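You operate a simulated robot arm through the tools that you are given. There is no shell and no other tool.

You are at the controls of a simulated robot arm. One attempt, no reset.

JOB
Take the slack out of the cable, lock the knob and test-pull.
Fine: undo the lock screw first; the red pointer ends in the green band with the top plate sitting. Where these are worked on the way, their far stop is far enough and under half their travel is too little: lock screw.

The check looks at the end state, three seconds after you hand in, the way a careful person would. Anything else that was tipped, shoved, dropped, spilled or broken makes it a failure.

ROBOT AND FRAMES
A 7-joint arm with a two-finger parallel gripper, fixed in place. Base frame: the origin is on the floor under the middle of its stand, x ahead of it, y to its left, z up. Readings come in mm, degrees, newtons and seconds.
With the tool pointing down near the work surface it reaches from about 340 to 760 mm from the base axis. Its first joint turns from -115.0 to 115.0 degrees. Payload 3.91 kg.
The TCP is the grasp point between the finger pads, 30 mm short of the fingertips. In the tool frame z runs along the fingers and y along their closing line. Largest opening 110 mm; finger width 20, thickness 10; the body of the gripper, 48 by 112 mm, starts 55 mm behind the TCP.
Orientation is that of the tool frame in the base frame, as a unit quaternion [w, x, y, z]. With the fingers straight down and closing along the base's y, the tool's x points along the base's -x, its y along +y and its z along -z.

CONTROLS
- The arm moves only by the tool drive_tool. Its argument "commands" is a list of rows, each an object (a shift or turn left out is 0, a gripper value left out holds the last) with "translation": the shift along the tool's x, y, z in units of 100 mm (1.0 is 100 mm), a list of three; "rotation": the turn, a rotation vector about the tool's x, y, z in units of 60 degrees (1.0 is 60 degrees), a list of three; "jaw": the finger opening in m, from 0 to 0.11. In form: [{"translation": [dx, dy, dz], "rotation": [wx, wy, wz], "jaw": jaw}, ...]. A call has 1 to 20 rows; each row is the pose to reach, as a shift and turn from the pose commanded when the call began, along the tool's axes at that moment. A call with a number of a shift or a turn outside -1 to 1 is refused whole. Each row takes 0.2 s and may step no farther than 50 mm and 8.6 degrees from the row before; otherwise, or with a gripper value out of range, the whole call is refused. A pose out of reach is approached as far as the arm can. The call stops where the force on the tool passes 40 N (or 10 N more than at its start, if that is more) or the arm is blocked; 0.2 s more then pass. Each finger travels about 108 mm/s and halts on what it meets, pressing with about 33 N; the grip force reading is that of the motor and also rises with nothing between the fingers. The clock runs only during rows and for 0.2 s after the last one: add rows that repeat a pose to give the fingers time. The reply holds the time, the measured pose of the TCP, the force on the tool along the base axes, the opening and the grip force, in the units named above and with some noise, with the torque about the TCP (base axes, N m) and any sound that the robot's microphone picked up.
- Cameras (640 x 400 px; columns grow to the right, rows downward): "scene" is fixed at [406.4, 650.5, 1766]; the picture's right is [-0.99, 0.16, 0.00], its down [0.04, 0.28, -0.96] and it looks along [-0.15, -0.95, -0.28] (base axes); focal length 316 px, centre (320, 200). "wrist" rides on the gripper at [72, 17, -103] in the tool frame; the picture's right is [-0.23, 0.97, 0.00], its down [-0.76, -0.18, -0.62] and it looks along [-0.61, -0.14, 0.78] (tool axes); focal length 222 px, centre (320, 200). There is no depth. A picture from a camera that has moved, and an enlarged one, comes with that camera's place and axes in the base frame and with its lens. The place of the scene camera against the robot may be out by one fixed shift of up to 12 mm in any direction.
- capture(camera): a new picture of that camera. The clock stands still meanwhile.
- move_column(by): slides the trunk up (or, below 0, down) by that many mm; the arm rides with it, the base frame stays. It gives what a move gives, with no picture.
- close_up(camera, box): a new picture of the part [left, top, right, bottom] of that camera's present view, enlarged. The clock stands still meanwhile.
- job_done(): hands the job in; it is judged then, once.

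Nothing tells you positions but the pictures and the camera data. Unless the task says otherwise, let go and move clear before handing in.

The tools are called after "Call:" by a JSON object that holds its "fn" and its "kwargs". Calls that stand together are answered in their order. drive_tool: Moves the arm, as the interface text tells. Its arguments: {"type":"object","properties":{"commands":{"type":"array","items":{"type":"object","properties":{"translation":{"type":"array","items":{"type":"number"}},"rotation":{"type":"array","items":{"type":"number"}},"jaw":{"type":"number"}}}}},"required":["commands"]} The other tools are called the same way: move_column (by) moves the trunk up or down; capture (camera) takes a picture; close_up (camera, box) takes an enlarged picture of a part of a camera's view; job_done () hands the job in.

At the start:

```text
time: 0.0
eef_pos: [73.4, -369.9, 1475.4]
tool_rot: [0.0, 0.0, 1.0, 0.0]
force: [0.3, 0.0, -0.1]
torque: [0.02, 0.02, -0.01]
opening: 109.9
grasp_force: 0.1
trunk travel left (down, up): [-900.0, 90.0]
```

scene: 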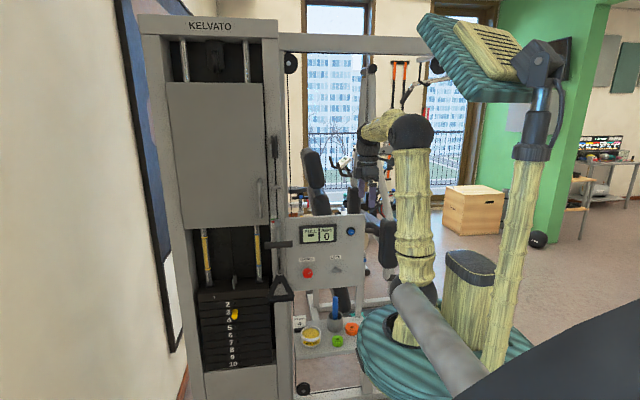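
wrist: 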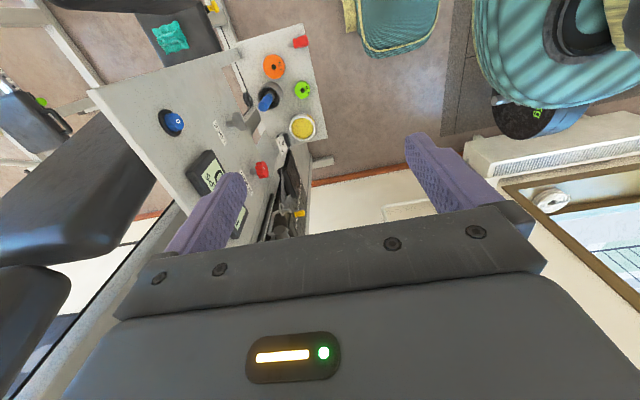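

I see a gym cable machine with a weight stack, a panel with a display, red, blue and grey controls, and some items on a shelf. I'll take close-ups first to find the lock screw, knob, pointer and band.

Call:
{"fn": "close_up", "kwargs": {"camera": "scene", "box": [260, 200, 400, 290]}}

Call:
{"fn": "close_up", "kwargs": {"camera": "scene", "box": [140, 200, 300, 400]}}

Call:
{"fn": "close_up", "kwargs": {"camera": "scene", "box": [280, 280, 400, 400]}}

Call:
{"fn": "close_up", "kwargs": {"camera": "scene", "box": [140, 0, 320, 220]}}

Call:
{"fn": "close_up", "kwargs": {"camera": "wrist", "box": [80, 0, 340, 250]}}

```text
4.44 times, centred on (330, 245) of scene
camera zoom: at [406.4, 650.5, 1766.0], right [-0.99, 0.16, 0.0], down [0.04, 0.28, -0.96], along [-0.15, -0.95, -0.28], focal length 1405 px, centre (276, 0)
```

zoom: 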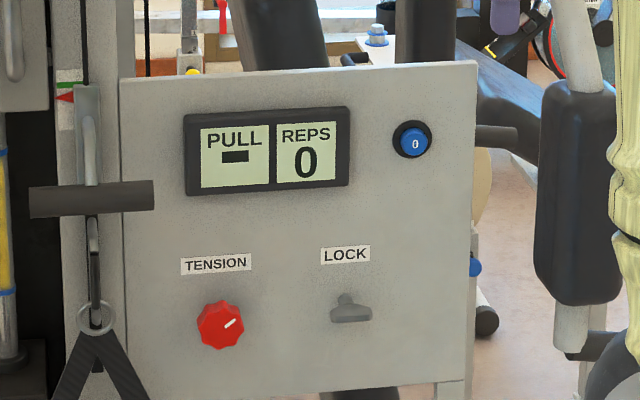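

```text
2.00 times, centred on (220, 300) of scene
camera zoom: at [406.4, 650.5, 1766.0], right [-0.99, 0.16, 0.0], down [0.04, 0.28, -0.96], along [-0.15, -0.95, -0.28], focal length 632 px, centre (520, 0)
```

zoom: 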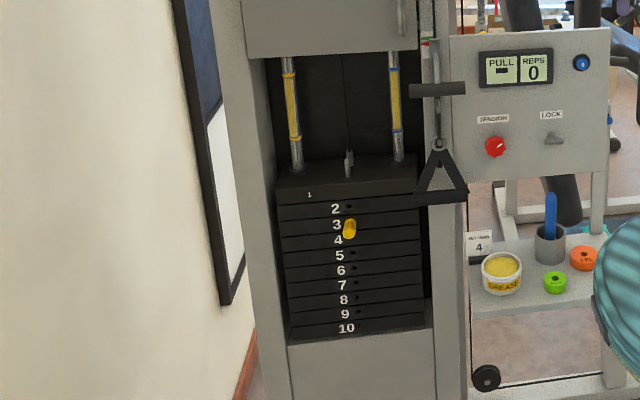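

```text
3.33 times, centred on (340, 340) of scene
camera zoom: at [406.4, 650.5, 1766.0], right [-0.99, 0.16, 0.0], down [0.04, 0.28, -0.96], along [-0.15, -0.95, -0.28], focal length 1054 px, centre (253, -267)
```

zoom: 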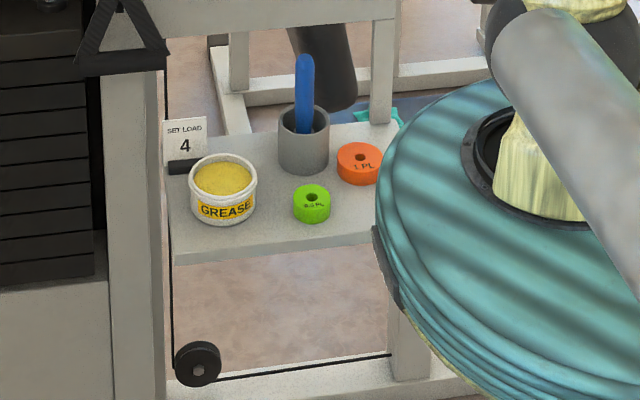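

```text
1.82 times, centred on (230, 110) of scene
camera zoom: at [406.4, 650.5, 1766.0], right [-0.99, 0.16, 0.0], down [0.04, 0.28, -0.96], along [-0.15, -0.95, -0.28], focal length 575 px, centre (484, 364)
```

zoom: 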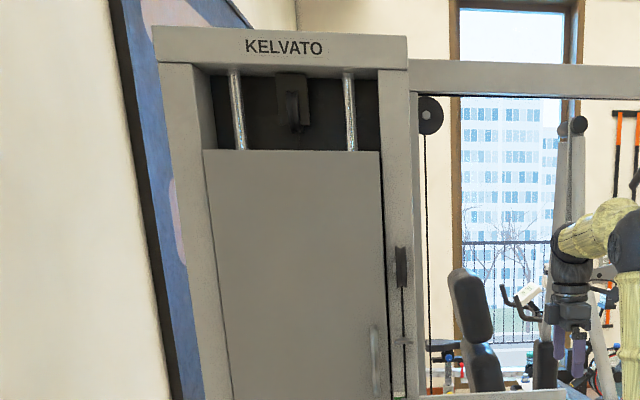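

```text
1.60 times, centred on (210, 125) of wrist
camera zoom: at [1.4, -352.8, 1578.0], right [0.23, 0.97, 0.0], down [0.76, -0.18, 0.62], along [0.61, -0.14, -0.78], focal length 355 px, centre (496, 320)
```

zoom: 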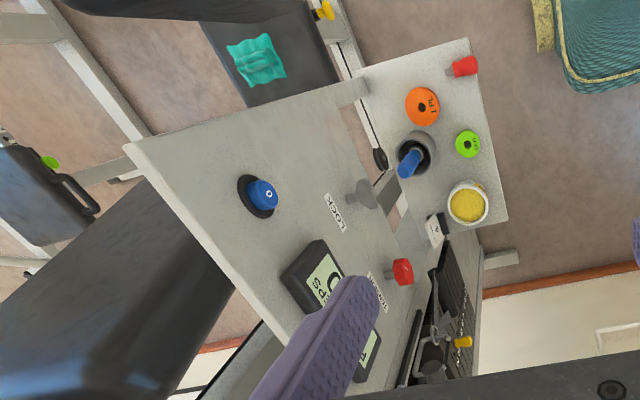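

The panel faces +y at roughly y=-620. The red TENSION knob is near (267,-575,1068), the LOCK screw near (136,-580,1065) and the blue button near (70,-610,1230). I want a closer look at the pointer and gauge, the handle and the lock before moving.

Call:
{"fn": "close_up", "kwargs": {"camera": "scene", "box": [264, 210, 296, 230]}}

Call:
{"fn": "close_up", "kwargs": {"camera": "scene", "box": [256, 215, 304, 305]}}

Call:
{"fn": "close_up", "kwargs": {"camera": "scene", "box": [296, 250, 352, 285]}}

Call:
{"fn": "close_up", "kwargs": {"camera": "scene", "box": [195, 225, 275, 305]}}

Call:
{"fn": "close_up", "kwargs": {"camera": "scene", "box": [240, 130, 290, 230]}}

Call:
{"fn": "close_up", "kwargs": {"camera": "wrist", "box": [190, 110, 320, 250]}}

```text
16.00 times, centred on (280, 220) of scene
camera zoom: at [406.4, 650.5, 1766.0], right [-0.99, 0.16, 0.0], down [0.04, 0.28, -0.96], along [-0.15, -0.95, -0.28], focal length 5058 px, centre (960, -120)
```

zoom: 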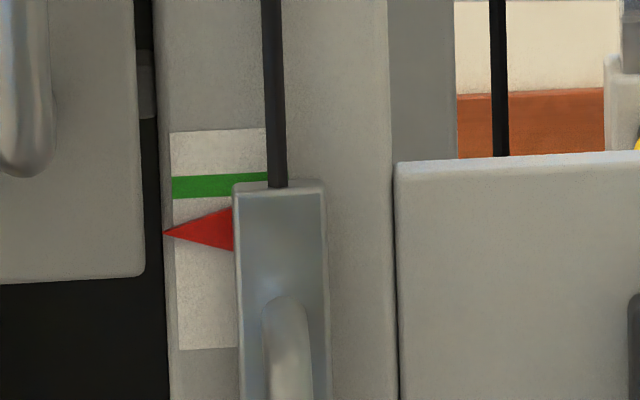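

```text
4.44 times, centred on (280, 260) of scene
camera zoom: at [406.4, 650.5, 1766.0], right [-0.99, 0.16, 0.0], down [0.04, 0.28, -0.96], along [-0.15, -0.95, -0.28], focal length 1405 px, centre (498, -67)
```

zoom: 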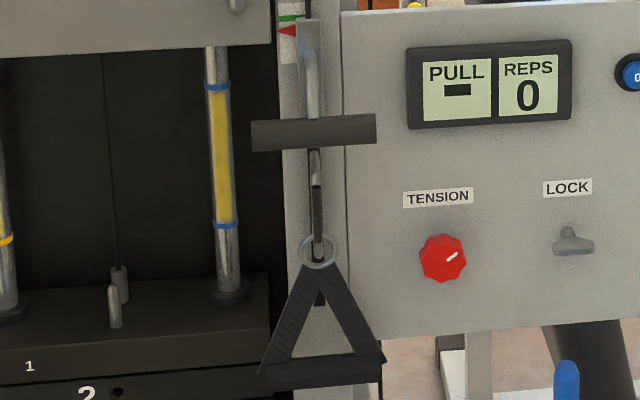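

```text
11.43 times, centred on (324, 268) of scene
camera zoom: at [406.4, 650.5, 1766.0], right [-0.99, 0.16, 0.0], down [0.04, 0.28, -0.96], along [-0.15, -0.95, -0.28], focal length 3612 px, centre (274, -571)
```

zoom: 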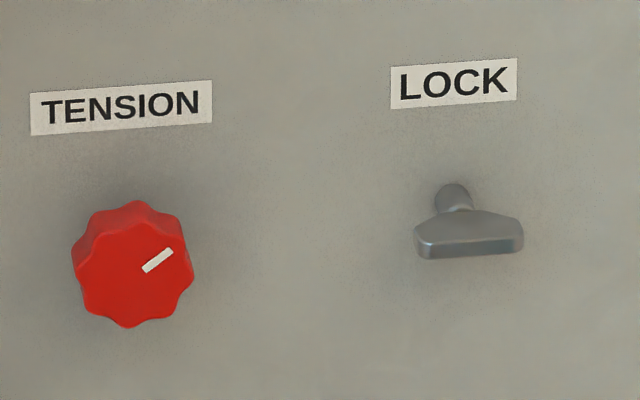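

```text
5.00 times, centred on (235, 265) of scene
camera zoom: at [406.4, 650.5, 1766.0], right [-0.99, 0.16, 0.0], down [0.04, 0.28, -0.96], along [-0.15, -0.95, -0.28], focal length 1580 px, centre (745, -125)
```

zoom: 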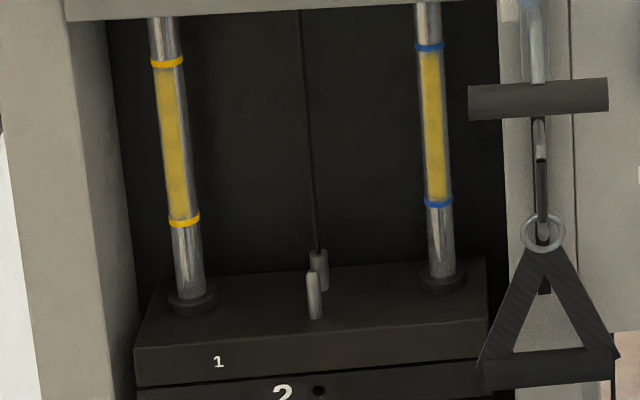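

```text
4.00 times, centred on (265, 180) of scene
camera zoom: at [406.4, 650.5, 1766.0], right [-0.99, 0.16, 0.0], down [0.04, 0.28, -0.96], along [-0.15, -0.95, -0.28], focal length 1264 px, centre (540, 280)
```

zoom: 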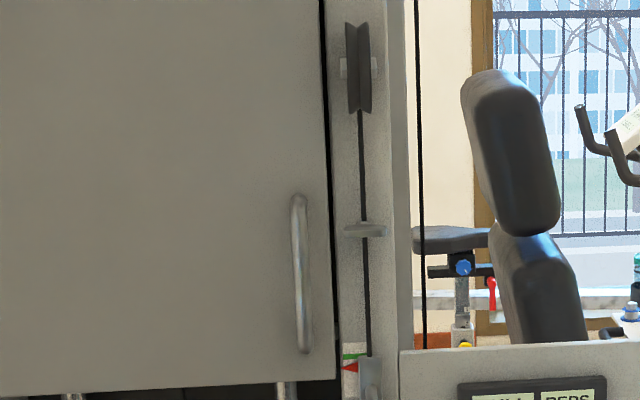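

```text
2.86 times, centred on (255, 180) of wrist
camera zoom: at [1.4, -352.8, 1578.0], right [0.23, 0.97, 0.0], down [0.76, -0.18, 0.62], along [0.61, -0.14, -0.78], focal length 635 px, centre (506, 257)
```

zoom: 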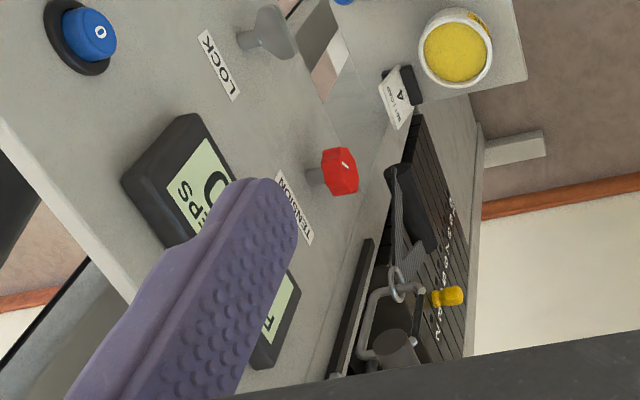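

The block with the red pointer sits below the green band, and the T-grip and strap handle hang under it. I'll turn the tool to point at the panel (towards -y) while still high up, then lower the column.

Call:
{"fn": "drive_tool", "kwargs": {"commands": [{"translation": [0, -0.08, 0], "rotation": [0.125, 0, 0], "jaw": 0.08}, {"translation": [0, -0.16, 0], "rotation": [0.25, 0, 0]}, {"translation": [0, -0.24, 0], "rotation": [0.375, 0, 0]}, {"translation": [0, -0.32, 0], "rotation": [0.5, 0, 0]}, {"translation": [0, -0.4, 0], "rotation": [0.625, 0, 0]}, {"translation": [0, -0.5, 0], "rotation": [0.75, 0, 0]}]}}

```text
time: 1.4
eef_pos: [73.8, -419.8, 1473.5]
tool_rot: [0.0, 0.0, 0.924, -0.383]
force: [-0.4, -0.5, 0.7]
torque: [-0.03, 0.01, 0.02]
opening: 80.1
grasp_force: 0.1
trunk travel left (down, up): [-900.0, 90.0]
```

The first half of the turn went as expected. I'll finish it so the fingers point straight at the panel.

Call:
{"fn": "drive_tool", "kwargs": {"commands": [{"translation": [0, -0.05, 0.05], "rotation": [0.125, 0, 0]}, {"translation": [0, -0.1, 0.1], "rotation": [0.25, 0, 0]}, {"translation": [0, -0.15, 0.15], "rotation": [0.375, 0, 0]}, {"translation": [0, -0.2, 0.2], "rotation": [0.5, 0, 0]}, {"translation": [0, -0.24, 0.24], "rotation": [0.625, 0, 0]}, {"translation": [0, -0.28, 0.28], "rotation": [0.75, 0, 0]}]}}

Call:
{"fn": "capture", "kwargs": {"camera": "scene"}}

Call:
{"fn": "capture", "kwargs": {"camera": "wrist"}}

```text
time: 2.8
eef_pos: [73.6, -461.4, 1473.1]
tool_rot: [0.0, 0.0, 0.708, -0.706]
force: [-0.5, 0.8, 0.5]
torque: [0.01, 0.01, 0.0]
opening: 80.1
grasp_force: 0.2
out of reach, approached as far as the arm can: row 2, 3
trunk travel left (down, up): [-900.0, 90.0]
```

```text
taken
```

scene: 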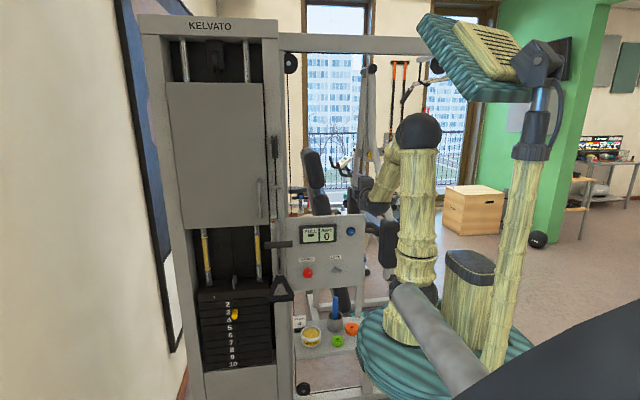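

```text
taken
camera wrist: at [0.8, -357.4, 1457.1], right [0.23, 0.0, -0.97], down [0.76, 0.62, 0.18], along [0.61, -0.78, 0.14], focal length 222 px, centre (320, 200)
```

wrist: 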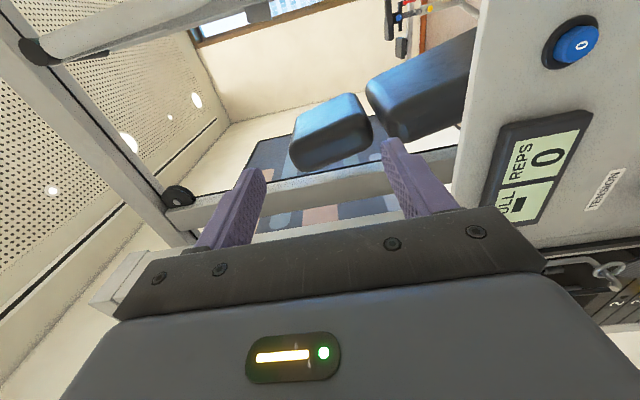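

The tool now points at the panel. I'll lower the column to bring it to about lock and knob height.

Call:
{"fn": "move_column", "kwargs": {"by": -380}}

Call:
{"fn": "capture", "kwargs": {"camera": "wrist"}}

Call:
{"fn": "capture", "kwargs": {"camera": "scene"}}

```text
time: 6.5
eef_pos: [74.0, -458.7, 1095.0]
tool_rot: [-0.001, 0.0, -0.707, 0.708]
force: [-0.5, 0.2, -0.3]
torque: [0.03, -0.02, -0.01]
opening: 80.2
grasp_force: 0.1
trunk travel left (down, up): [-520.0, 470.0]
```

```text
taken
camera wrist: at [1.5, -355.7, 1078.0], right [0.23, 0.0, -0.97], down [0.76, 0.62, 0.18], along [0.61, -0.78, 0.14], focal length 222 px, centre (320, 200)
```

wrist: 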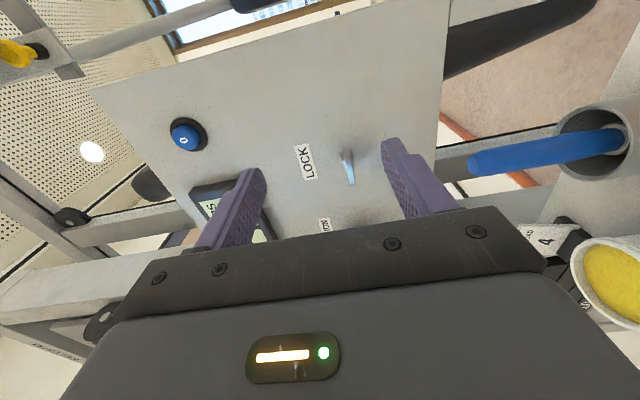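

```text
taken
```

scene: 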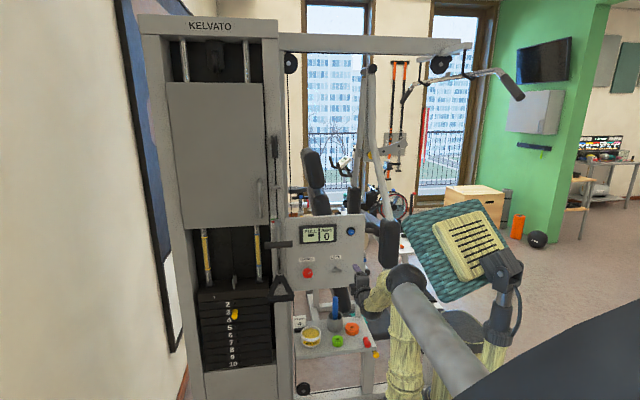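

The lock wing screw, its label and the blue button are now in the wrist view. I'll zoom in to get the wing's orientation and position.

Call:
{"fn": "close_up", "kwargs": {"camera": "wrist", "box": [270, 120, 430, 240]}}

Call:
{"fn": "close_up", "kwargs": {"camera": "wrist", "box": [440, 80, 640, 205]}}

```text
3.33 times, centred on (350, 180) of wrist
camera zoom: at [1.5, -355.7, 1078.0], right [0.23, 0.0, -0.97], down [0.76, 0.62, 0.18], along [0.61, -0.78, 0.14], focal length 740 px, centre (220, 267)
```

zoom: 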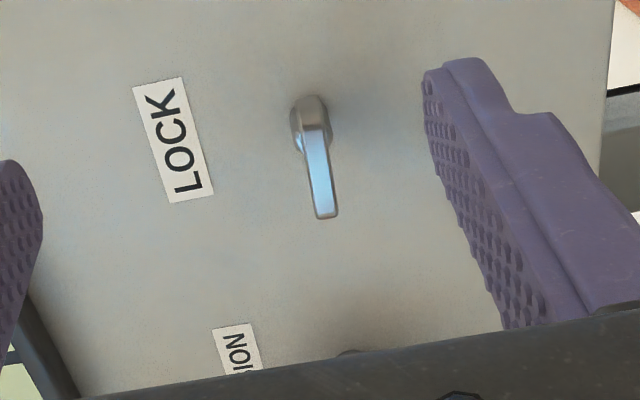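

```text
3.20 times, centred on (540, 142) of wrist
camera zoom: at [1.5, -355.7, 1078.0], right [0.23, 0.0, -0.97], down [0.76, 0.62, 0.18], along [0.61, -0.78, 0.14], focal length 711 px, centre (-384, 384)
```

zoom: 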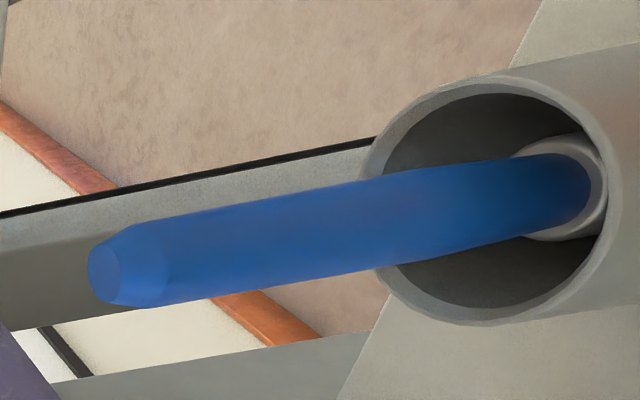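

The lock wing is horizontal, centred near (131,-565,1075), with the panel face near y=-597. The tip of the blue tool in the cup is about 115 mm below it. I'll stop just in front of the wing and check alignment.

Call:
{"fn": "drive_tool", "kwargs": {"commands": [{"translation": [-0.14, 0.05, 0.15], "jaw": 0.06}, {"translation": [-0.28, 0.1, 0.3]}, {"translation": [-0.42, 0.15, 0.45]}, {"translation": [-0.57, 0.2, 0.58]}, {"translation": [-0.57, 0.2, 0.58]}]}}

Call:
{"fn": "close_up", "kwargs": {"camera": "wrist", "box": [200, 80, 440, 240]}}

Call:
{"fn": "close_up", "kwargs": {"camera": "scene", "box": [290, 230, 400, 310]}}

```text
time: 7.7
eef_pos: [131.8, -515.6, 1074.6]
tool_rot: [-0.001, 0.0, 0.707, -0.707]
force: [-0.7, 0.0, 0.7]
torque: [0.0, -0.01, 0.01]
opening: 59.8
grasp_force: 0.1
trunk travel left (down, up): [-520.0, 470.0]
```

```text
2.50 times, centred on (320, 160) of wrist
camera zoom: at [58.7, -411.9, 1057.2], right [0.23, 0.0, -0.97], down [0.76, 0.62, 0.18], along [0.61, -0.78, 0.14], focal length 555 px, centre (320, 300)
```

zoom: 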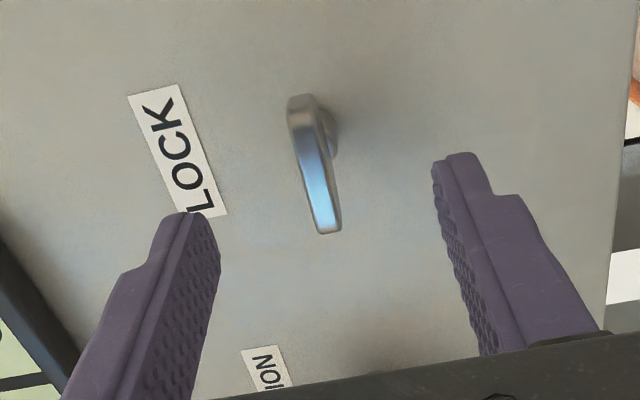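

```text
5.00 times, centred on (345, 270) of scene
camera zoom: at [406.4, 650.5, 1766.0], right [-0.99, 0.16, 0.0], down [0.04, 0.28, -0.96], along [-0.15, -0.95, -0.28], focal length 1580 px, centre (195, -150)
```

zoom: 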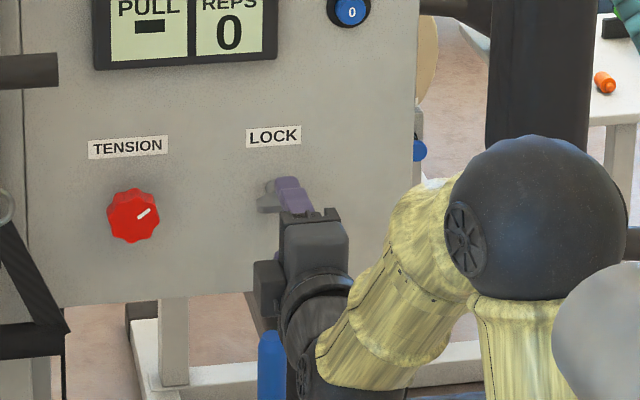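

The fingers bracket the wing vertically at the right height. I'll zoom the scene view to confirm the sideways centring before going in.

Call:
{"fn": "close_up", "kwargs": {"camera": "scene", "box": [324, 255, 356, 275]}}

Call:
{"fn": "close_up", "kwargs": {"camera": "wrist", "box": [280, 100, 380, 180]}}

```text
16.00 times, centred on (340, 265) of scene
camera zoom: at [406.4, 650.5, 1766.0], right [-0.99, 0.16, 0.0], down [0.04, 0.28, -0.96], along [-0.15, -0.95, -0.28], focal length 5058 px, centre (0, -840)
```

zoom: 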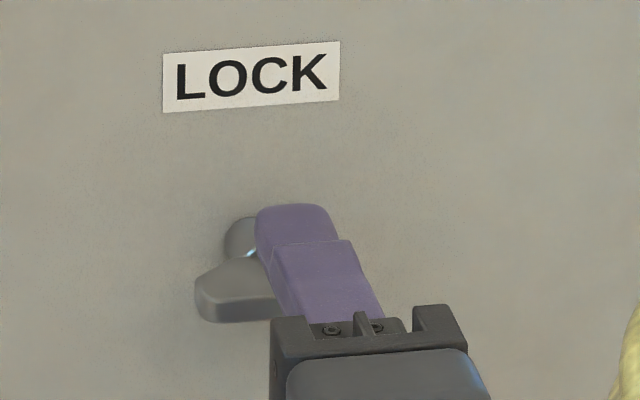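

```text
5.00 times, centred on (330, 140) of wrist
camera zoom: at [58.7, -411.9, 1057.2], right [0.23, 0.0, -0.97], down [0.76, 0.62, 0.18], along [0.61, -0.78, 0.14], focal length 1111 px, centre (270, 500)
```

zoom: 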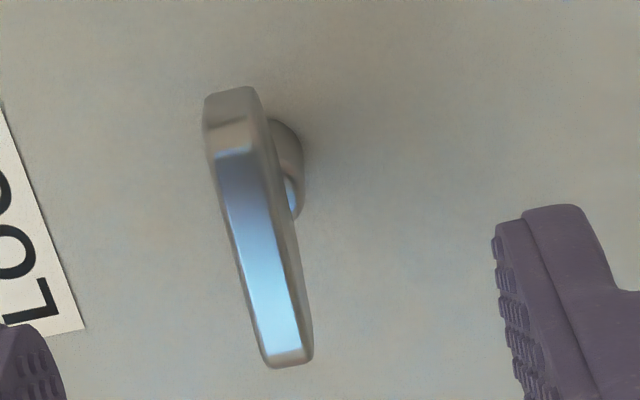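

Combining both cameras, the wing front is near y=-570, its centre is x≈133 and z≈1075, and the panel is near y=-612. I'll move in to y≈-560 and close on the wing.

Call:
{"fn": "drive_tool", "kwargs": {"commands": [{"translation": [-0.015, 0, 0.15]}, {"translation": [-0.015, 0, 0.3]}, {"translation": [-0.015, 0, 0.43]}, {"translation": [-0.015, 0, 0.43]}]}}

Call:
{"fn": "close_up", "kwargs": {"camera": "wrist", "box": [200, 80, 440, 240]}}

```text
time: 8.7
eef_pos: [131.7, -559.6, 1074.9]
tool_rot: [0.001, 0.0, 0.708, -0.707]
force: [-0.7, -0.2, 0.2]
torque: [0.03, -0.02, -0.01]
opening: 60.0
grasp_force: 0.0
trunk travel left (down, up): [-520.0, 470.0]
```

```text
2.50 times, centred on (320, 160) of wrist
camera zoom: at [59.8, -456.5, 1057.0], right [0.23, 0.0, -0.97], down [0.76, 0.62, 0.18], along [0.61, -0.78, 0.14], focal length 555 px, centre (320, 300)
```

zoom: 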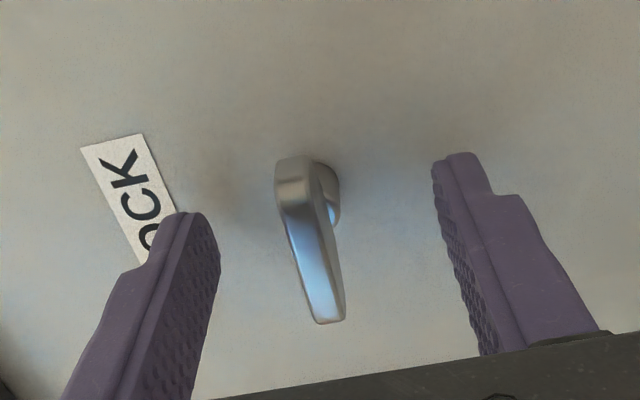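

The wing lies between the fingers and is centred. I'll close on it now.

Call:
{"fn": "drive_tool", "kwargs": {"commands": [{"jaw": 0.04}, {"jaw": 0.02}, {"jaw": 0.0}, {"jaw": 0.0}, {"jaw": 0.0}]}}

Call:
{"fn": "close_up", "kwargs": {"camera": "wrist", "box": [200, 80, 440, 240]}}

```text
time: 9.9
eef_pos: [132.8, -559.9, 1074.6]
tool_rot: [0.0, 0.0, -0.706, 0.708]
force: [1.1, -4.7, 7.6]
torque: [-0.04, -0.02, -0.1]
opening: 13.7
grasp_force: 44.8
trunk travel left (down, up): [-520.0, 470.0]
```

```text
2.50 times, centred on (320, 160) of wrist
camera zoom: at [59.8, -456.3, 1057.8], right [0.23, 0.0, -0.97], down [0.76, 0.62, 0.18], along [0.61, -0.78, 0.14], focal length 555 px, centre (320, 300)
```

zoom: 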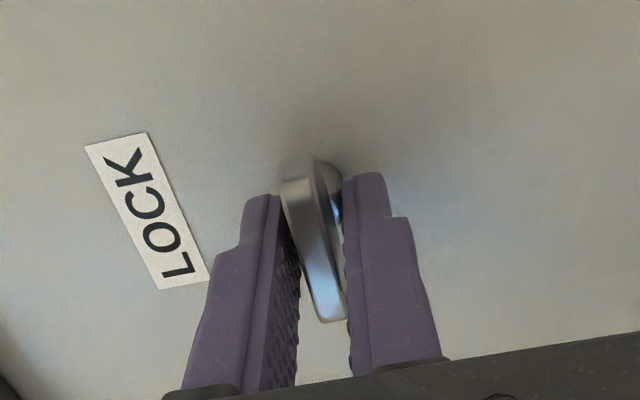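

The wing is gripped at 13.7 mm opening. I'll unscrew counter-clockwise as seen from the front, 32° first, watching torque and sound.

Call:
{"fn": "drive_tool", "kwargs": {"commands": [{"rotation": [0, 0, -0.07]}, {"rotation": [0, 0, -0.14]}, {"rotation": [0, 0, -0.24]}, {"rotation": [0, 0, -0.34]}, {"rotation": [0, 0, -0.44]}, {"rotation": [0, 0, -0.54]}]}}

Call:
{"fn": "close_up", "kwargs": {"camera": "wrist", "box": [200, 80, 440, 240]}}

Call:
{"fn": "close_up", "kwargs": {"camera": "scene", "box": [290, 220, 370, 280]}}

```text
time: 11.3
eef_pos: [131.1, -559.6, 1073.1]
tool_rot: [-0.198, -0.198, 0.68, -0.677]
force: [-1.4, 4.4, -7.4]
torque: [-0.63, -0.01, -0.91]
opening: 14.0
grasp_force: 44.9
trunk travel left (down, up): [-520.0, 470.0]
```

```text
2.50 times, centred on (320, 160) of wrist
camera zoom: at [61.8, -456.2, 1098.7], right [-0.33, 0.0, -0.94], down [0.74, 0.62, -0.26], along [0.59, -0.78, -0.21], focal length 555 px, centre (320, 300)
```

zoom: 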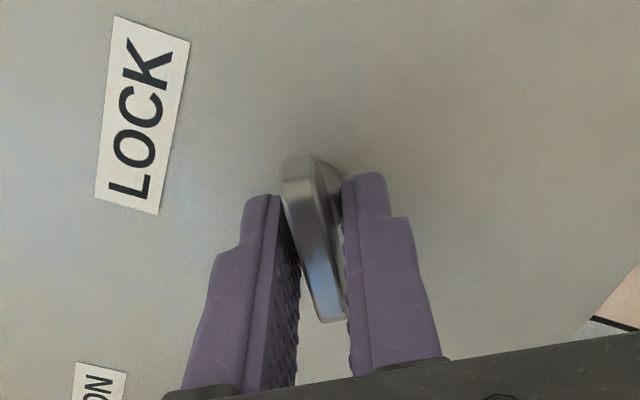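

```text
6.67 times, centred on (330, 250) of scene
camera zoom: at [406.4, 650.5, 1766.0], right [-0.99, 0.16, 0.0], down [0.04, 0.28, -0.96], along [-0.15, -0.95, -0.28], focal length 2107 px, centre (253, -133)
```

zoom: 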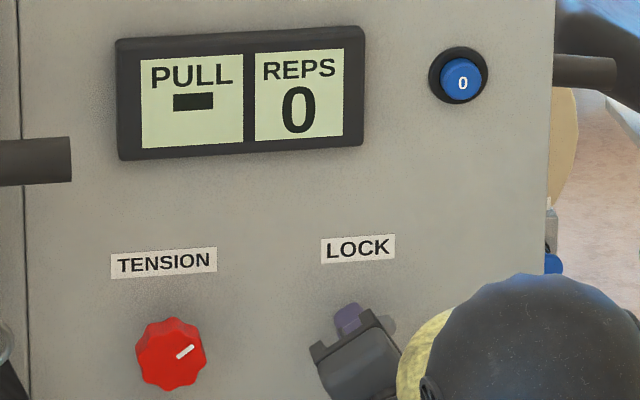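

The wing is turning with the gripper, counter-clockwise and with little torque. I'll carry on to find the stop.

Call:
{"fn": "drive_tool", "kwargs": {"commands": [{"rotation": [0, 0, -0.12]}, {"rotation": [0, 0, -0.24]}, {"rotation": [0, 0, -0.36]}, {"rotation": [0, 0, -0.48]}, {"rotation": [0, 0, -0.6]}, {"rotation": [0, 0, -0.72]}, {"rotation": [0, 0, -0.84]}]}}

Call:
{"fn": "close_up", "kwargs": {"camera": "wrist", "box": [200, 80, 440, 240]}}

Call:
{"fn": "close_up", "kwargs": {"camera": "scene", "box": [290, 220, 370, 280]}}

```text
time: 12.9
eef_pos: [129.9, -560.3, 1073.3]
tool_rot: [-0.469, -0.469, 0.532, -0.527]
force: [-12.3, 8.8, -23.4]
torque: [-0.1, -0.05, -0.27]
opening: 13.4
grasp_force: 45.0
trunk travel left (down, up): [-520.0, 470.0]
```

```text
2.50 times, centred on (320, 160) of wrist
camera zoom: at [104.7, -456.5, 1143.4], right [-0.94, 0.01, -0.35], down [0.27, 0.63, -0.73], along [0.21, -0.78, -0.59], focal length 555 px, centre (320, 300)
```

zoom: 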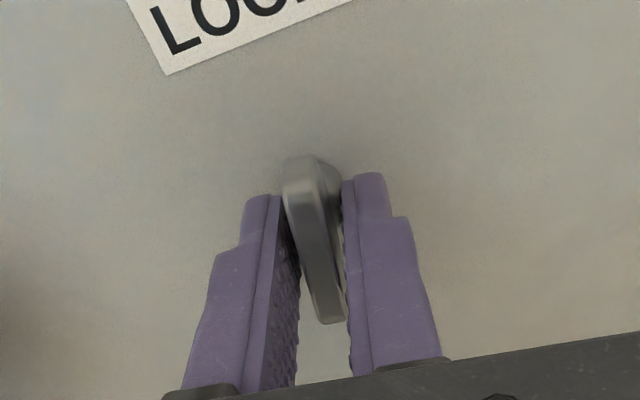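

```text
6.67 times, centred on (330, 250) of scene
camera zoom: at [406.4, 650.5, 1766.0], right [-0.99, 0.16, 0.0], down [0.04, 0.28, -0.96], along [-0.15, -0.95, -0.28], focal length 2107 px, centre (253, -133)
```

zoom: 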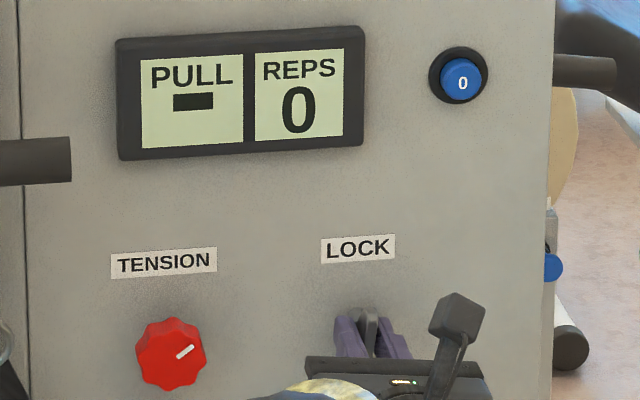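

About 83° done and no stop yet. Some side load built up because the grip is slightly off the axis, so I'll ease that by 2 mm and keep turning.

Call:
{"fn": "drive_tool", "kwargs": {"commands": [{"translation": [-0.019, 0.012, 0]}, {"translation": [-0.019, 0.012, 0], "rotation": [0, 0, -0.1]}, {"translation": [-0.019, 0.012, 0], "rotation": [0, 0, -0.2]}, {"translation": [-0.019, 0.012, 0], "rotation": [0, 0, -0.3]}, {"translation": [-0.019, 0.012, 0], "rotation": [0, 0, -0.4]}, {"translation": [-0.019, 0.012, 0], "rotation": [0, 0, -0.5]}]}}

Call:
{"fn": "close_up", "kwargs": {"camera": "wrist", "box": [200, 80, 440, 240]}}

Call:
{"fn": "close_up", "kwargs": {"camera": "scene", "box": [290, 220, 370, 280]}}

```text
time: 14.3
eef_pos: [129.2, -561.0, 1073.4]
tool_rot: [0.59, 0.589, -0.392, 0.39]
force: [-16.7, 3.4, -9.0]
torque: [0.07, 0.02, -0.3]
opening: 13.7
grasp_force: 44.8
trunk travel left (down, up): [-520.0, 470.0]
```

```text
2.50 times, centred on (320, 160) of wrist
camera zoom: at [141.8, -456.4, 1146.7], right [-0.99, 0.0, 0.17], down [-0.13, 0.62, -0.77], along [-0.11, -0.78, -0.61], focal length 555 px, centre (320, 300)
```

zoom: 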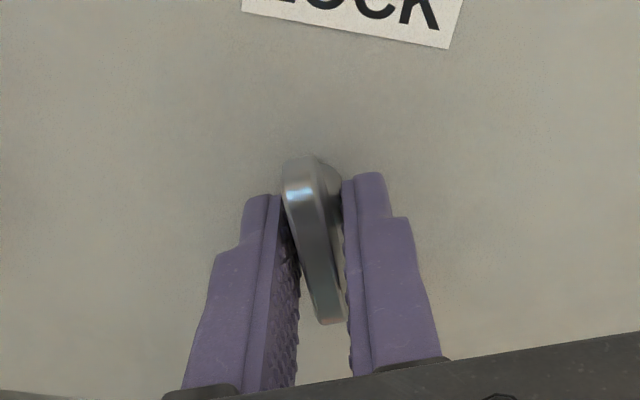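

```text
6.67 times, centred on (330, 250) of scene
camera zoom: at [406.4, 650.5, 1766.0], right [-0.99, 0.16, 0.0], down [0.04, 0.28, -0.96], along [-0.15, -0.95, -0.28], focal length 2107 px, centre (253, -133)
```

zoom: 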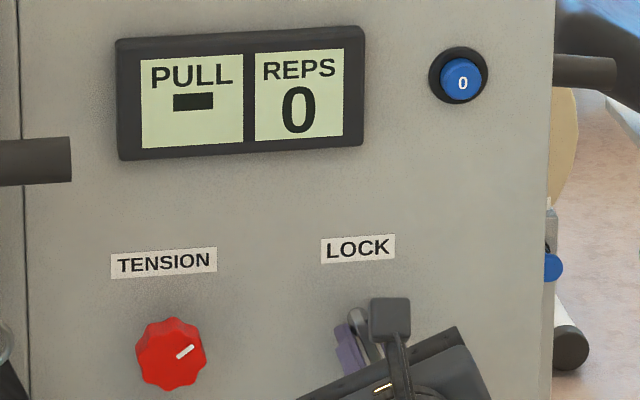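

About 113° so far and still turning freely. I'll relieve the side load again and continue.

Call:
{"fn": "drive_tool", "kwargs": {"commands": [{"translation": [-0.017, 0.014, 0]}, {"translation": [-0.017, 0.014, 0], "rotation": [0, 0, -0.1]}, {"translation": [-0.017, 0.014, 0], "rotation": [0, 0, -0.2]}, {"translation": [-0.017, 0.014, 0], "rotation": [0, 0, -0.3]}, {"translation": [-0.017, 0.014, 0], "rotation": [0, 0, -0.4]}, {"translation": [-0.017, 0.014, 0], "rotation": [0, 0, -0.5]}]}}

Call:
{"fn": "close_up", "kwargs": {"camera": "wrist", "box": [200, 80, 440, 240]}}

Call:
{"fn": "close_up", "kwargs": {"camera": "scene", "box": [290, 220, 370, 280]}}

```text
time: 15.7
eef_pos: [128.5, -559.5, 1074.4]
tool_rot: [0.671, 0.669, -0.225, 0.226]
force: [-8.8, 1.0, 12.6]
torque: [-0.7, -0.01, 0.45]
opening: 13.5
grasp_force: 44.9
trunk travel left (down, up): [-520.0, 470.0]
```

```text
2.50 times, centred on (320, 160) of wrist
camera zoom: at [175.8, -456.2, 1130.8], right [-0.77, 0.0, 0.64], down [-0.5, 0.62, -0.6], along [-0.4, -0.78, -0.48], focal length 555 px, centre (320, 300)
```

zoom: 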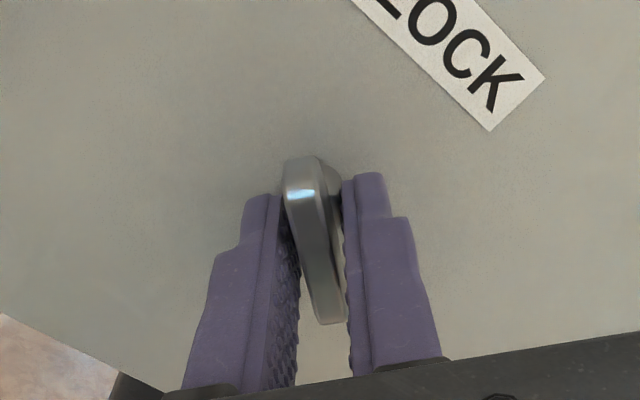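

```text
6.67 times, centred on (330, 250) of scene
camera zoom: at [406.4, 650.5, 1766.0], right [-0.99, 0.16, 0.0], down [0.04, 0.28, -0.96], along [-0.15, -0.95, -0.28], focal length 2107 px, centre (253, -133)
```

zoom: 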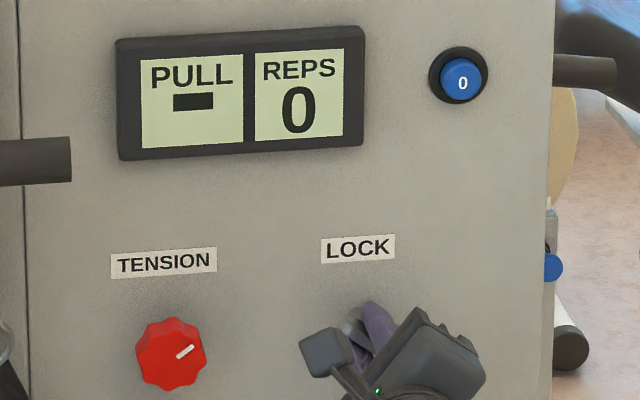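

About 143° with no stop yet. I'll continue with a small relief shift.

Call:
{"fn": "drive_tool", "kwargs": {"commands": [{"translation": [0, 0.017, 0]}, {"translation": [0, 0.017, 0], "rotation": [0, 0, -0.1]}, {"translation": [0, 0.017, 0], "rotation": [0, 0, -0.2]}, {"translation": [0, 0.017, 0], "rotation": [0, 0, -0.3]}, {"translation": [0, 0.017, 0], "rotation": [0, 0, -0.4]}, {"translation": [0, 0.017, 0], "rotation": [0, 0, -0.5]}]}}

Call:
{"fn": "close_up", "kwargs": {"camera": "wrist", "box": [200, 80, 440, 240]}}

Call:
{"fn": "capture", "kwargs": {"camera": "scene"}}

```text
time: 17.1
eef_pos: [127.3, -560.1, 1074.5]
tool_rot: [0.707, 0.705, -0.045, 0.043]
force: [0.2, -3.5, 20.5]
torque: [-0.55, -0.02, 0.21]
opening: 13.3
grasp_force: 45.0
trunk travel left (down, up): [-520.0, 470.0]
```

```text
2.50 times, centred on (320, 160) of wrist
camera zoom: at [197.9, -456.4, 1100.2], right [-0.35, 0.0, 0.94], down [-0.73, 0.62, -0.27], along [-0.59, -0.78, -0.21], focal length 555 px, centre (320, 300)
```

zoom: 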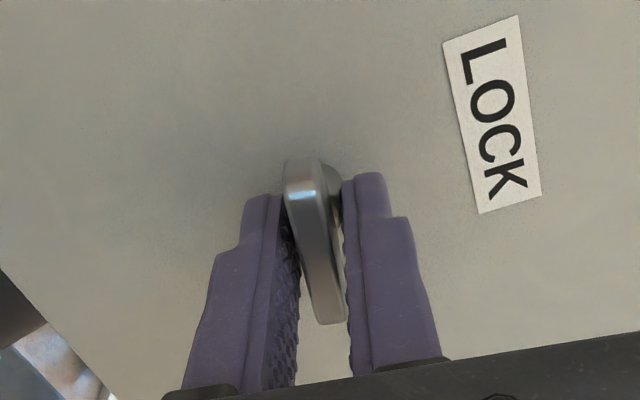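

```text
taken
```

scene: 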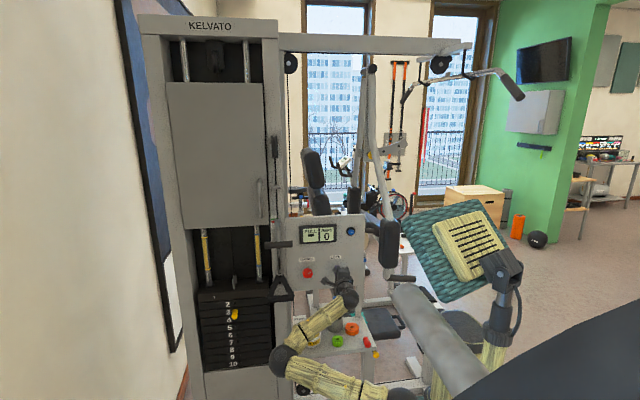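

The elbow has swung over towards the shelf side. I'll check that the arm clears the shelf items before turning further.

Call:
{"fn": "close_up", "kwargs": {"camera": "scene", "box": [250, 260, 410, 400]}}

Call:
{"fn": "capture", "kwargs": {"camera": "wrist"}}

```text
2.86 times, centred on (330, 330) of scene
camera zoom: at [406.4, 650.5, 1766.0], right [-0.99, 0.16, 0.0], down [0.04, 0.28, -0.96], along [-0.15, -0.95, -0.28], focal length 903 px, centre (291, -171)
```

zoom: 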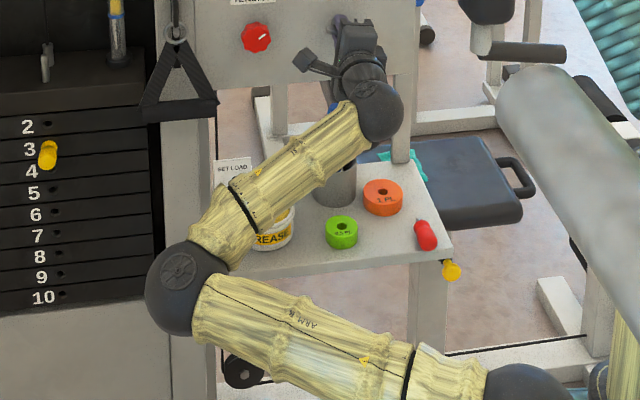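

```text
taken
camera wrist: at [197.9, -456.4, 1100.2], right [-0.35, 0.0, 0.94], down [-0.73, 0.62, -0.27], along [-0.59, -0.78, -0.21], focal length 222 px, centre (320, 200)
```

wrist: 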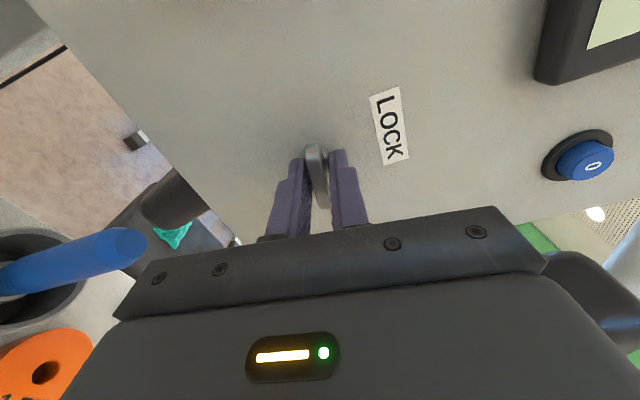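

The arm is clear of the shelf items: the forearm is around y=-250 to -360 and the shelf edge is near -420. I'll continue unscrewing in small amounts.

Call:
{"fn": "drive_tool", "kwargs": {"commands": [{"translation": [0.002, 0.02, 0]}, {"translation": [0.002, 0.02, 0], "rotation": [0, 0, -0.08]}, {"translation": [0.002, 0.02, 0], "rotation": [0, 0, -0.16]}, {"translation": [0.002, 0.02, 0], "rotation": [0, 0, -0.24]}, {"translation": [0.002, 0.02, 0], "rotation": [0, 0, -0.32]}]}}

Call:
{"fn": "close_up", "kwargs": {"camera": "wrist", "box": [200, 80, 440, 240]}}

Call:
{"fn": "close_up", "kwargs": {"camera": "scene", "box": [250, 200, 410, 340]}}

```text
time: 18.3
eef_pos: [127.7, -560.9, 1074.9]
tool_rot: [0.703, 0.703, 0.073, -0.075]
force: [-2.1, 4.1, 3.2]
torque: [-0.21, -0.25, -0.58]
opening: 13.6
grasp_force: 44.9
trunk travel left (down, up): [-520.0, 470.0]
```

```text
2.50 times, centred on (320, 160) of wrist
camera zoom: at [202.9, -456.3, 1076.8], right [-0.02, 0.0, 1.0], down [-0.78, 0.62, -0.01], along [-0.62, -0.78, -0.01], focal length 555 px, centre (320, 300)
```

zoom: 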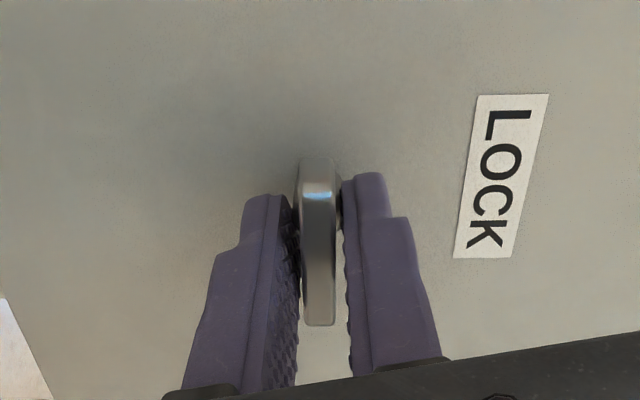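

```text
2.86 times, centred on (330, 270) of scene
camera zoom: at [406.4, 650.5, 1766.0], right [-0.99, 0.16, 0.0], down [0.04, 0.28, -0.96], along [-0.15, -0.95, -0.28], focal length 903 px, centre (291, 0)
```

zoom: 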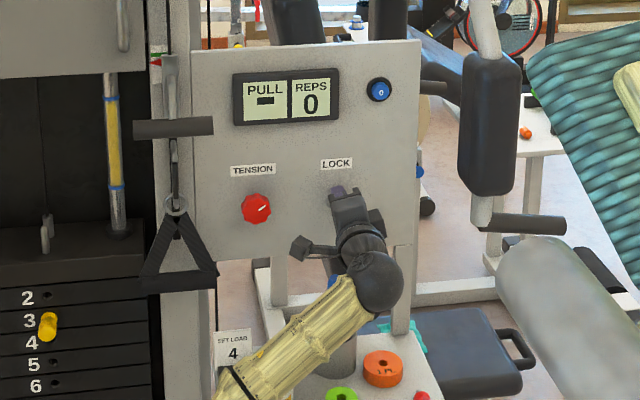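

The wing stopped at about 180° and then slipped slightly in the grip, with torque rising to 0.25 N·m, so that is its far stop. I'll release, back off and check.

Call:
{"fn": "drive_tool", "kwargs": {"commands": [{"jaw": 0.03}, {"jaw": 0.05}, {"jaw": 0.05, "translation": [0, 0, -0.2]}, {"translation": [0, 0, -0.4]}, {"translation": [0, 0, -0.6]}, {"translation": [0, 0, -0.6]}]}}

Call:
{"fn": "capture", "kwargs": {"camera": "wrist"}}

Call:
{"fn": "close_up", "kwargs": {"camera": "scene", "box": [250, 200, 410, 340]}}

```text
time: 19.7
eef_pos: [122.7, -500.3, 1076.0]
tool_rot: [0.703, 0.703, 0.072, -0.075]
force: [-0.8, 0.0, 1.2]
torque: [-0.03, 0.02, 0.08]
opening: 50.0
grasp_force: 0.0
trunk travel left (down, up): [-520.0, 470.0]
```

```text
taken
camera wrist: at [198.5, -395.6, 1076.8], right [-0.02, 0.0, 1.0], down [-0.78, 0.63, -0.02], along [-0.63, -0.78, -0.01], focal length 222 px, centre (320, 200)
```

wrist: 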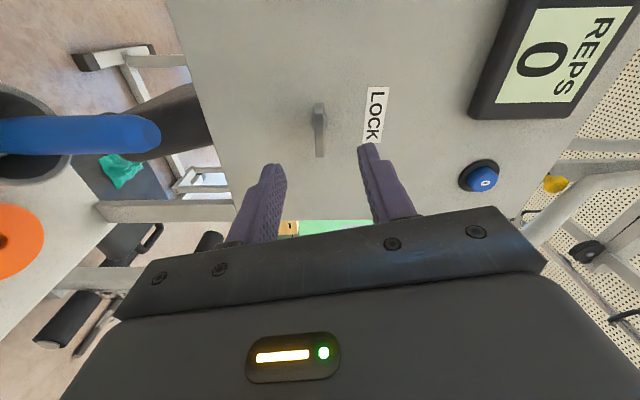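

```text
2.86 times, centred on (330, 270) of scene
camera zoom: at [406.4, 650.5, 1766.0], right [-0.99, 0.16, 0.0], down [0.04, 0.28, -0.96], along [-0.15, -0.95, -0.28], focal length 903 px, centre (291, 0)
```

zoom: 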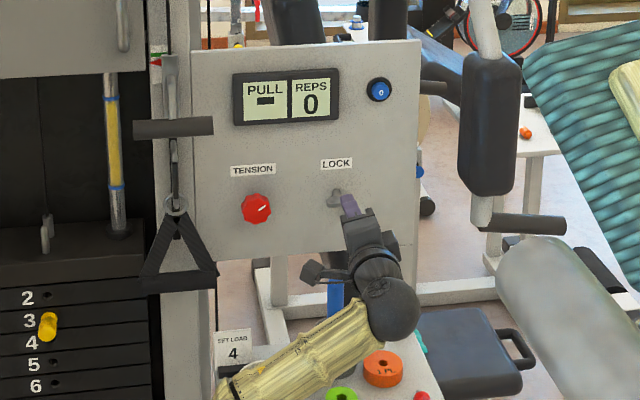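

The lock wing stayed at its far stop. Next is the TENSION knob: front face centre ≈(265,-568,1072), diameter ≈43 mm. I'll move sideways in two steps at y≈-505 and check arm clearance on the way.

Call:
{"fn": "drive_tool", "kwargs": {"commands": [{"translation": [0.17, 0.03, 0], "jaw": 0.07}, {"translation": [0.35, 0.064, 0]}, {"translation": [0.52, 0.096, 0]}, {"translation": [0.7, 0.128, 0.05]}]}}

Call:
{"fn": "capture", "kwargs": {"camera": "scene"}}

Call:
{"fn": "capture", "kwargs": {"camera": "wrist"}}

```text
time: 20.7
eef_pos: [201.2, -505.3, 1072.1]
tool_rot: [0.703, 0.703, 0.073, -0.074]
force: [0.2, 0.8, 0.4]
torque: [0.0, 0.0, -0.01]
opening: 69.8
grasp_force: 0.0
trunk travel left (down, up): [-520.0, 470.0]
```

```text
taken
```

scene: 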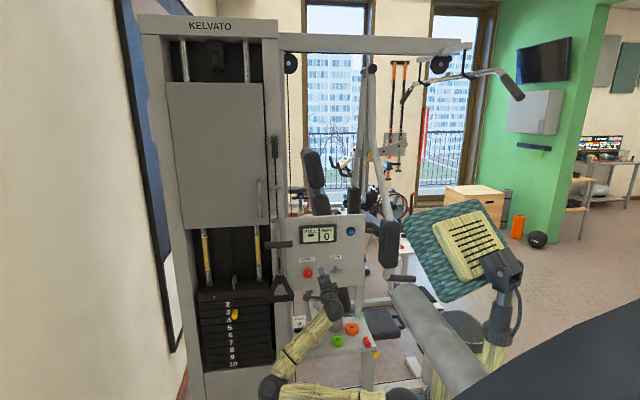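

```text
taken
camera wrist: at [275.0, -401.4, 1073.2], right [-0.02, 0.0, 1.0], down [-0.78, 0.62, -0.01], along [-0.62, -0.78, -0.01], focal length 222 px, centre (320, 200)
```

wrist: 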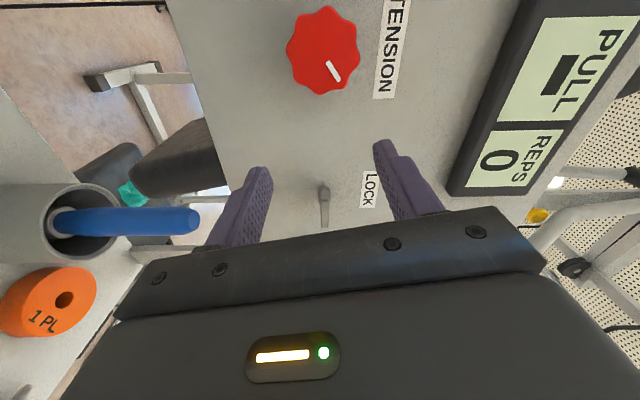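

The knob appears at ≈(262,-568,1074) from this view as well, which agrees. I'll centre in front of it.

Call:
{"fn": "drive_tool", "kwargs": {"commands": [{"translation": [0.2, 0.05, 0.02]}, {"translation": [0.4, 0.1, 0.04]}, {"translation": [0.605, 0.148, 0.07]}, {"translation": [0.605, 0.148, 0.07]}]}}

Call:
{"fn": "capture", "kwargs": {"camera": "scene"}}

Call:
{"fn": "capture", "kwargs": {"camera": "wrist"}}

```text
time: 21.7
eef_pos: [262.9, -513.9, 1074.6]
tool_rot: [0.703, 0.703, 0.073, -0.075]
force: [-0.2, 0.2, -0.5]
torque: [-0.01, 0.03, -0.02]
opening: 70.1
grasp_force: 0.0
trunk travel left (down, up): [-520.0, 470.0]
```

```text
taken
```

scene: 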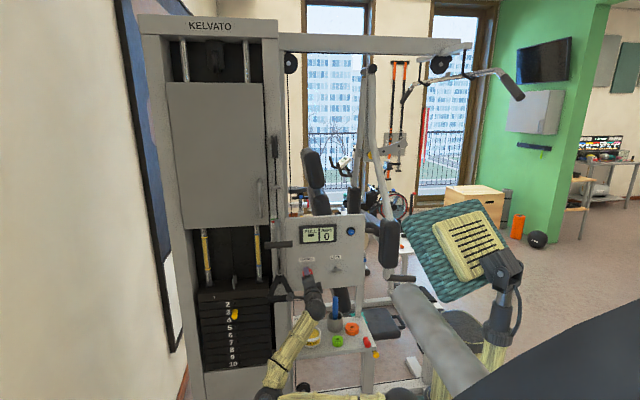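

```text
taken
camera wrist: at [337.4, -409.6, 1075.3], right [-0.02, 0.0, 1.0], down [-0.78, 0.62, -0.02], along [-0.62, -0.78, -0.01], focal length 222 px, centre (320, 200)
```

wrist: 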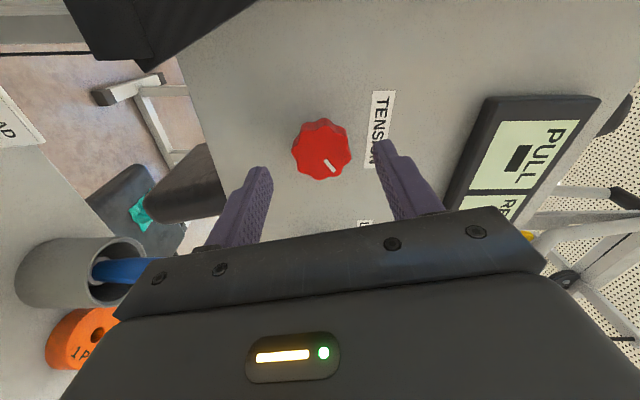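

The knob is nearly centred between the fingers. I'll zoom for a more precise centre before going around it.

Call:
{"fn": "close_up", "kwargs": {"camera": "wrist", "box": [240, 90, 400, 210]}}

Call:
{"fn": "close_up", "kwargs": {"camera": "scene", "box": [284, 255, 340, 290]}}

```text
3.33 times, centred on (320, 150) of wrist
camera zoom: at [337.4, -409.6, 1075.3], right [-0.02, 0.0, 1.0], down [-0.78, 0.62, -0.02], along [-0.62, -0.78, -0.01], focal length 740 px, centre (320, 367)
```

zoom: 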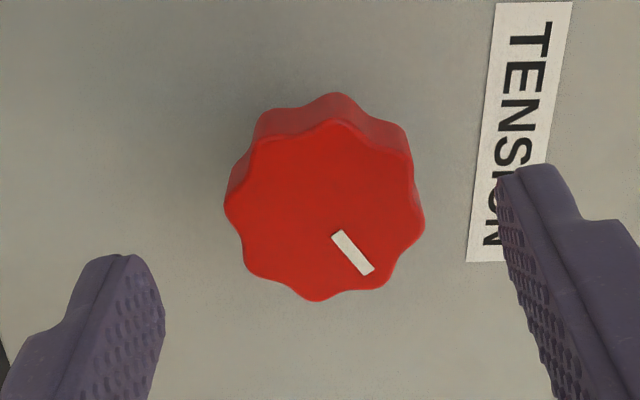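

```text
11.43 times, centred on (312, 272) of scene
camera zoom: at [406.4, 650.5, 1766.0], right [-0.99, 0.16, 0.0], down [0.04, 0.28, -0.96], along [-0.15, -0.95, -0.28], focal length 3612 px, centre (411, -629)
```

zoom: 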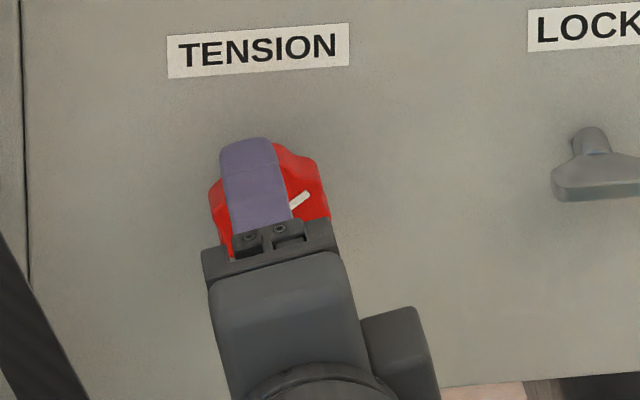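

The knob centre is ≈(263,-561,1076), about 45 mm across, and the gripper is aligned. I'll move in around it and close.

Call:
{"fn": "drive_tool", "kwargs": {"commands": [{"translation": [0, 0.01, 0.15]}, {"translation": [0, 0.01, 0.3]}, {"translation": [0, 0.01, 0.43]}, {"translation": [0, 0.01, 0.43]}]}}

Call:
{"fn": "close_up", "kwargs": {"camera": "wrist", "box": [200, 80, 440, 240]}}

```text
time: 22.7
eef_pos: [264.9, -556.3, 1074.0]
tool_rot: [0.703, 0.704, 0.073, -0.074]
force: [0.4, -0.8, 0.4]
torque: [-0.01, 0.0, -0.01]
opening: 70.0
grasp_force: 0.0
trunk travel left (down, up): [-520.0, 470.0]
```

```text
2.50 times, centred on (320, 160) of wrist
camera zoom: at [338.4, -452.2, 1075.8], right [-0.02, 0.0, 1.0], down [-0.78, 0.62, -0.02], along [-0.62, -0.78, -0.01], focal length 555 px, centre (320, 300)
```

zoom: 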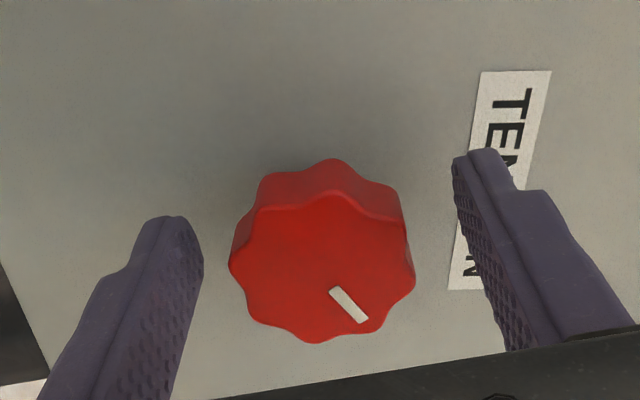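

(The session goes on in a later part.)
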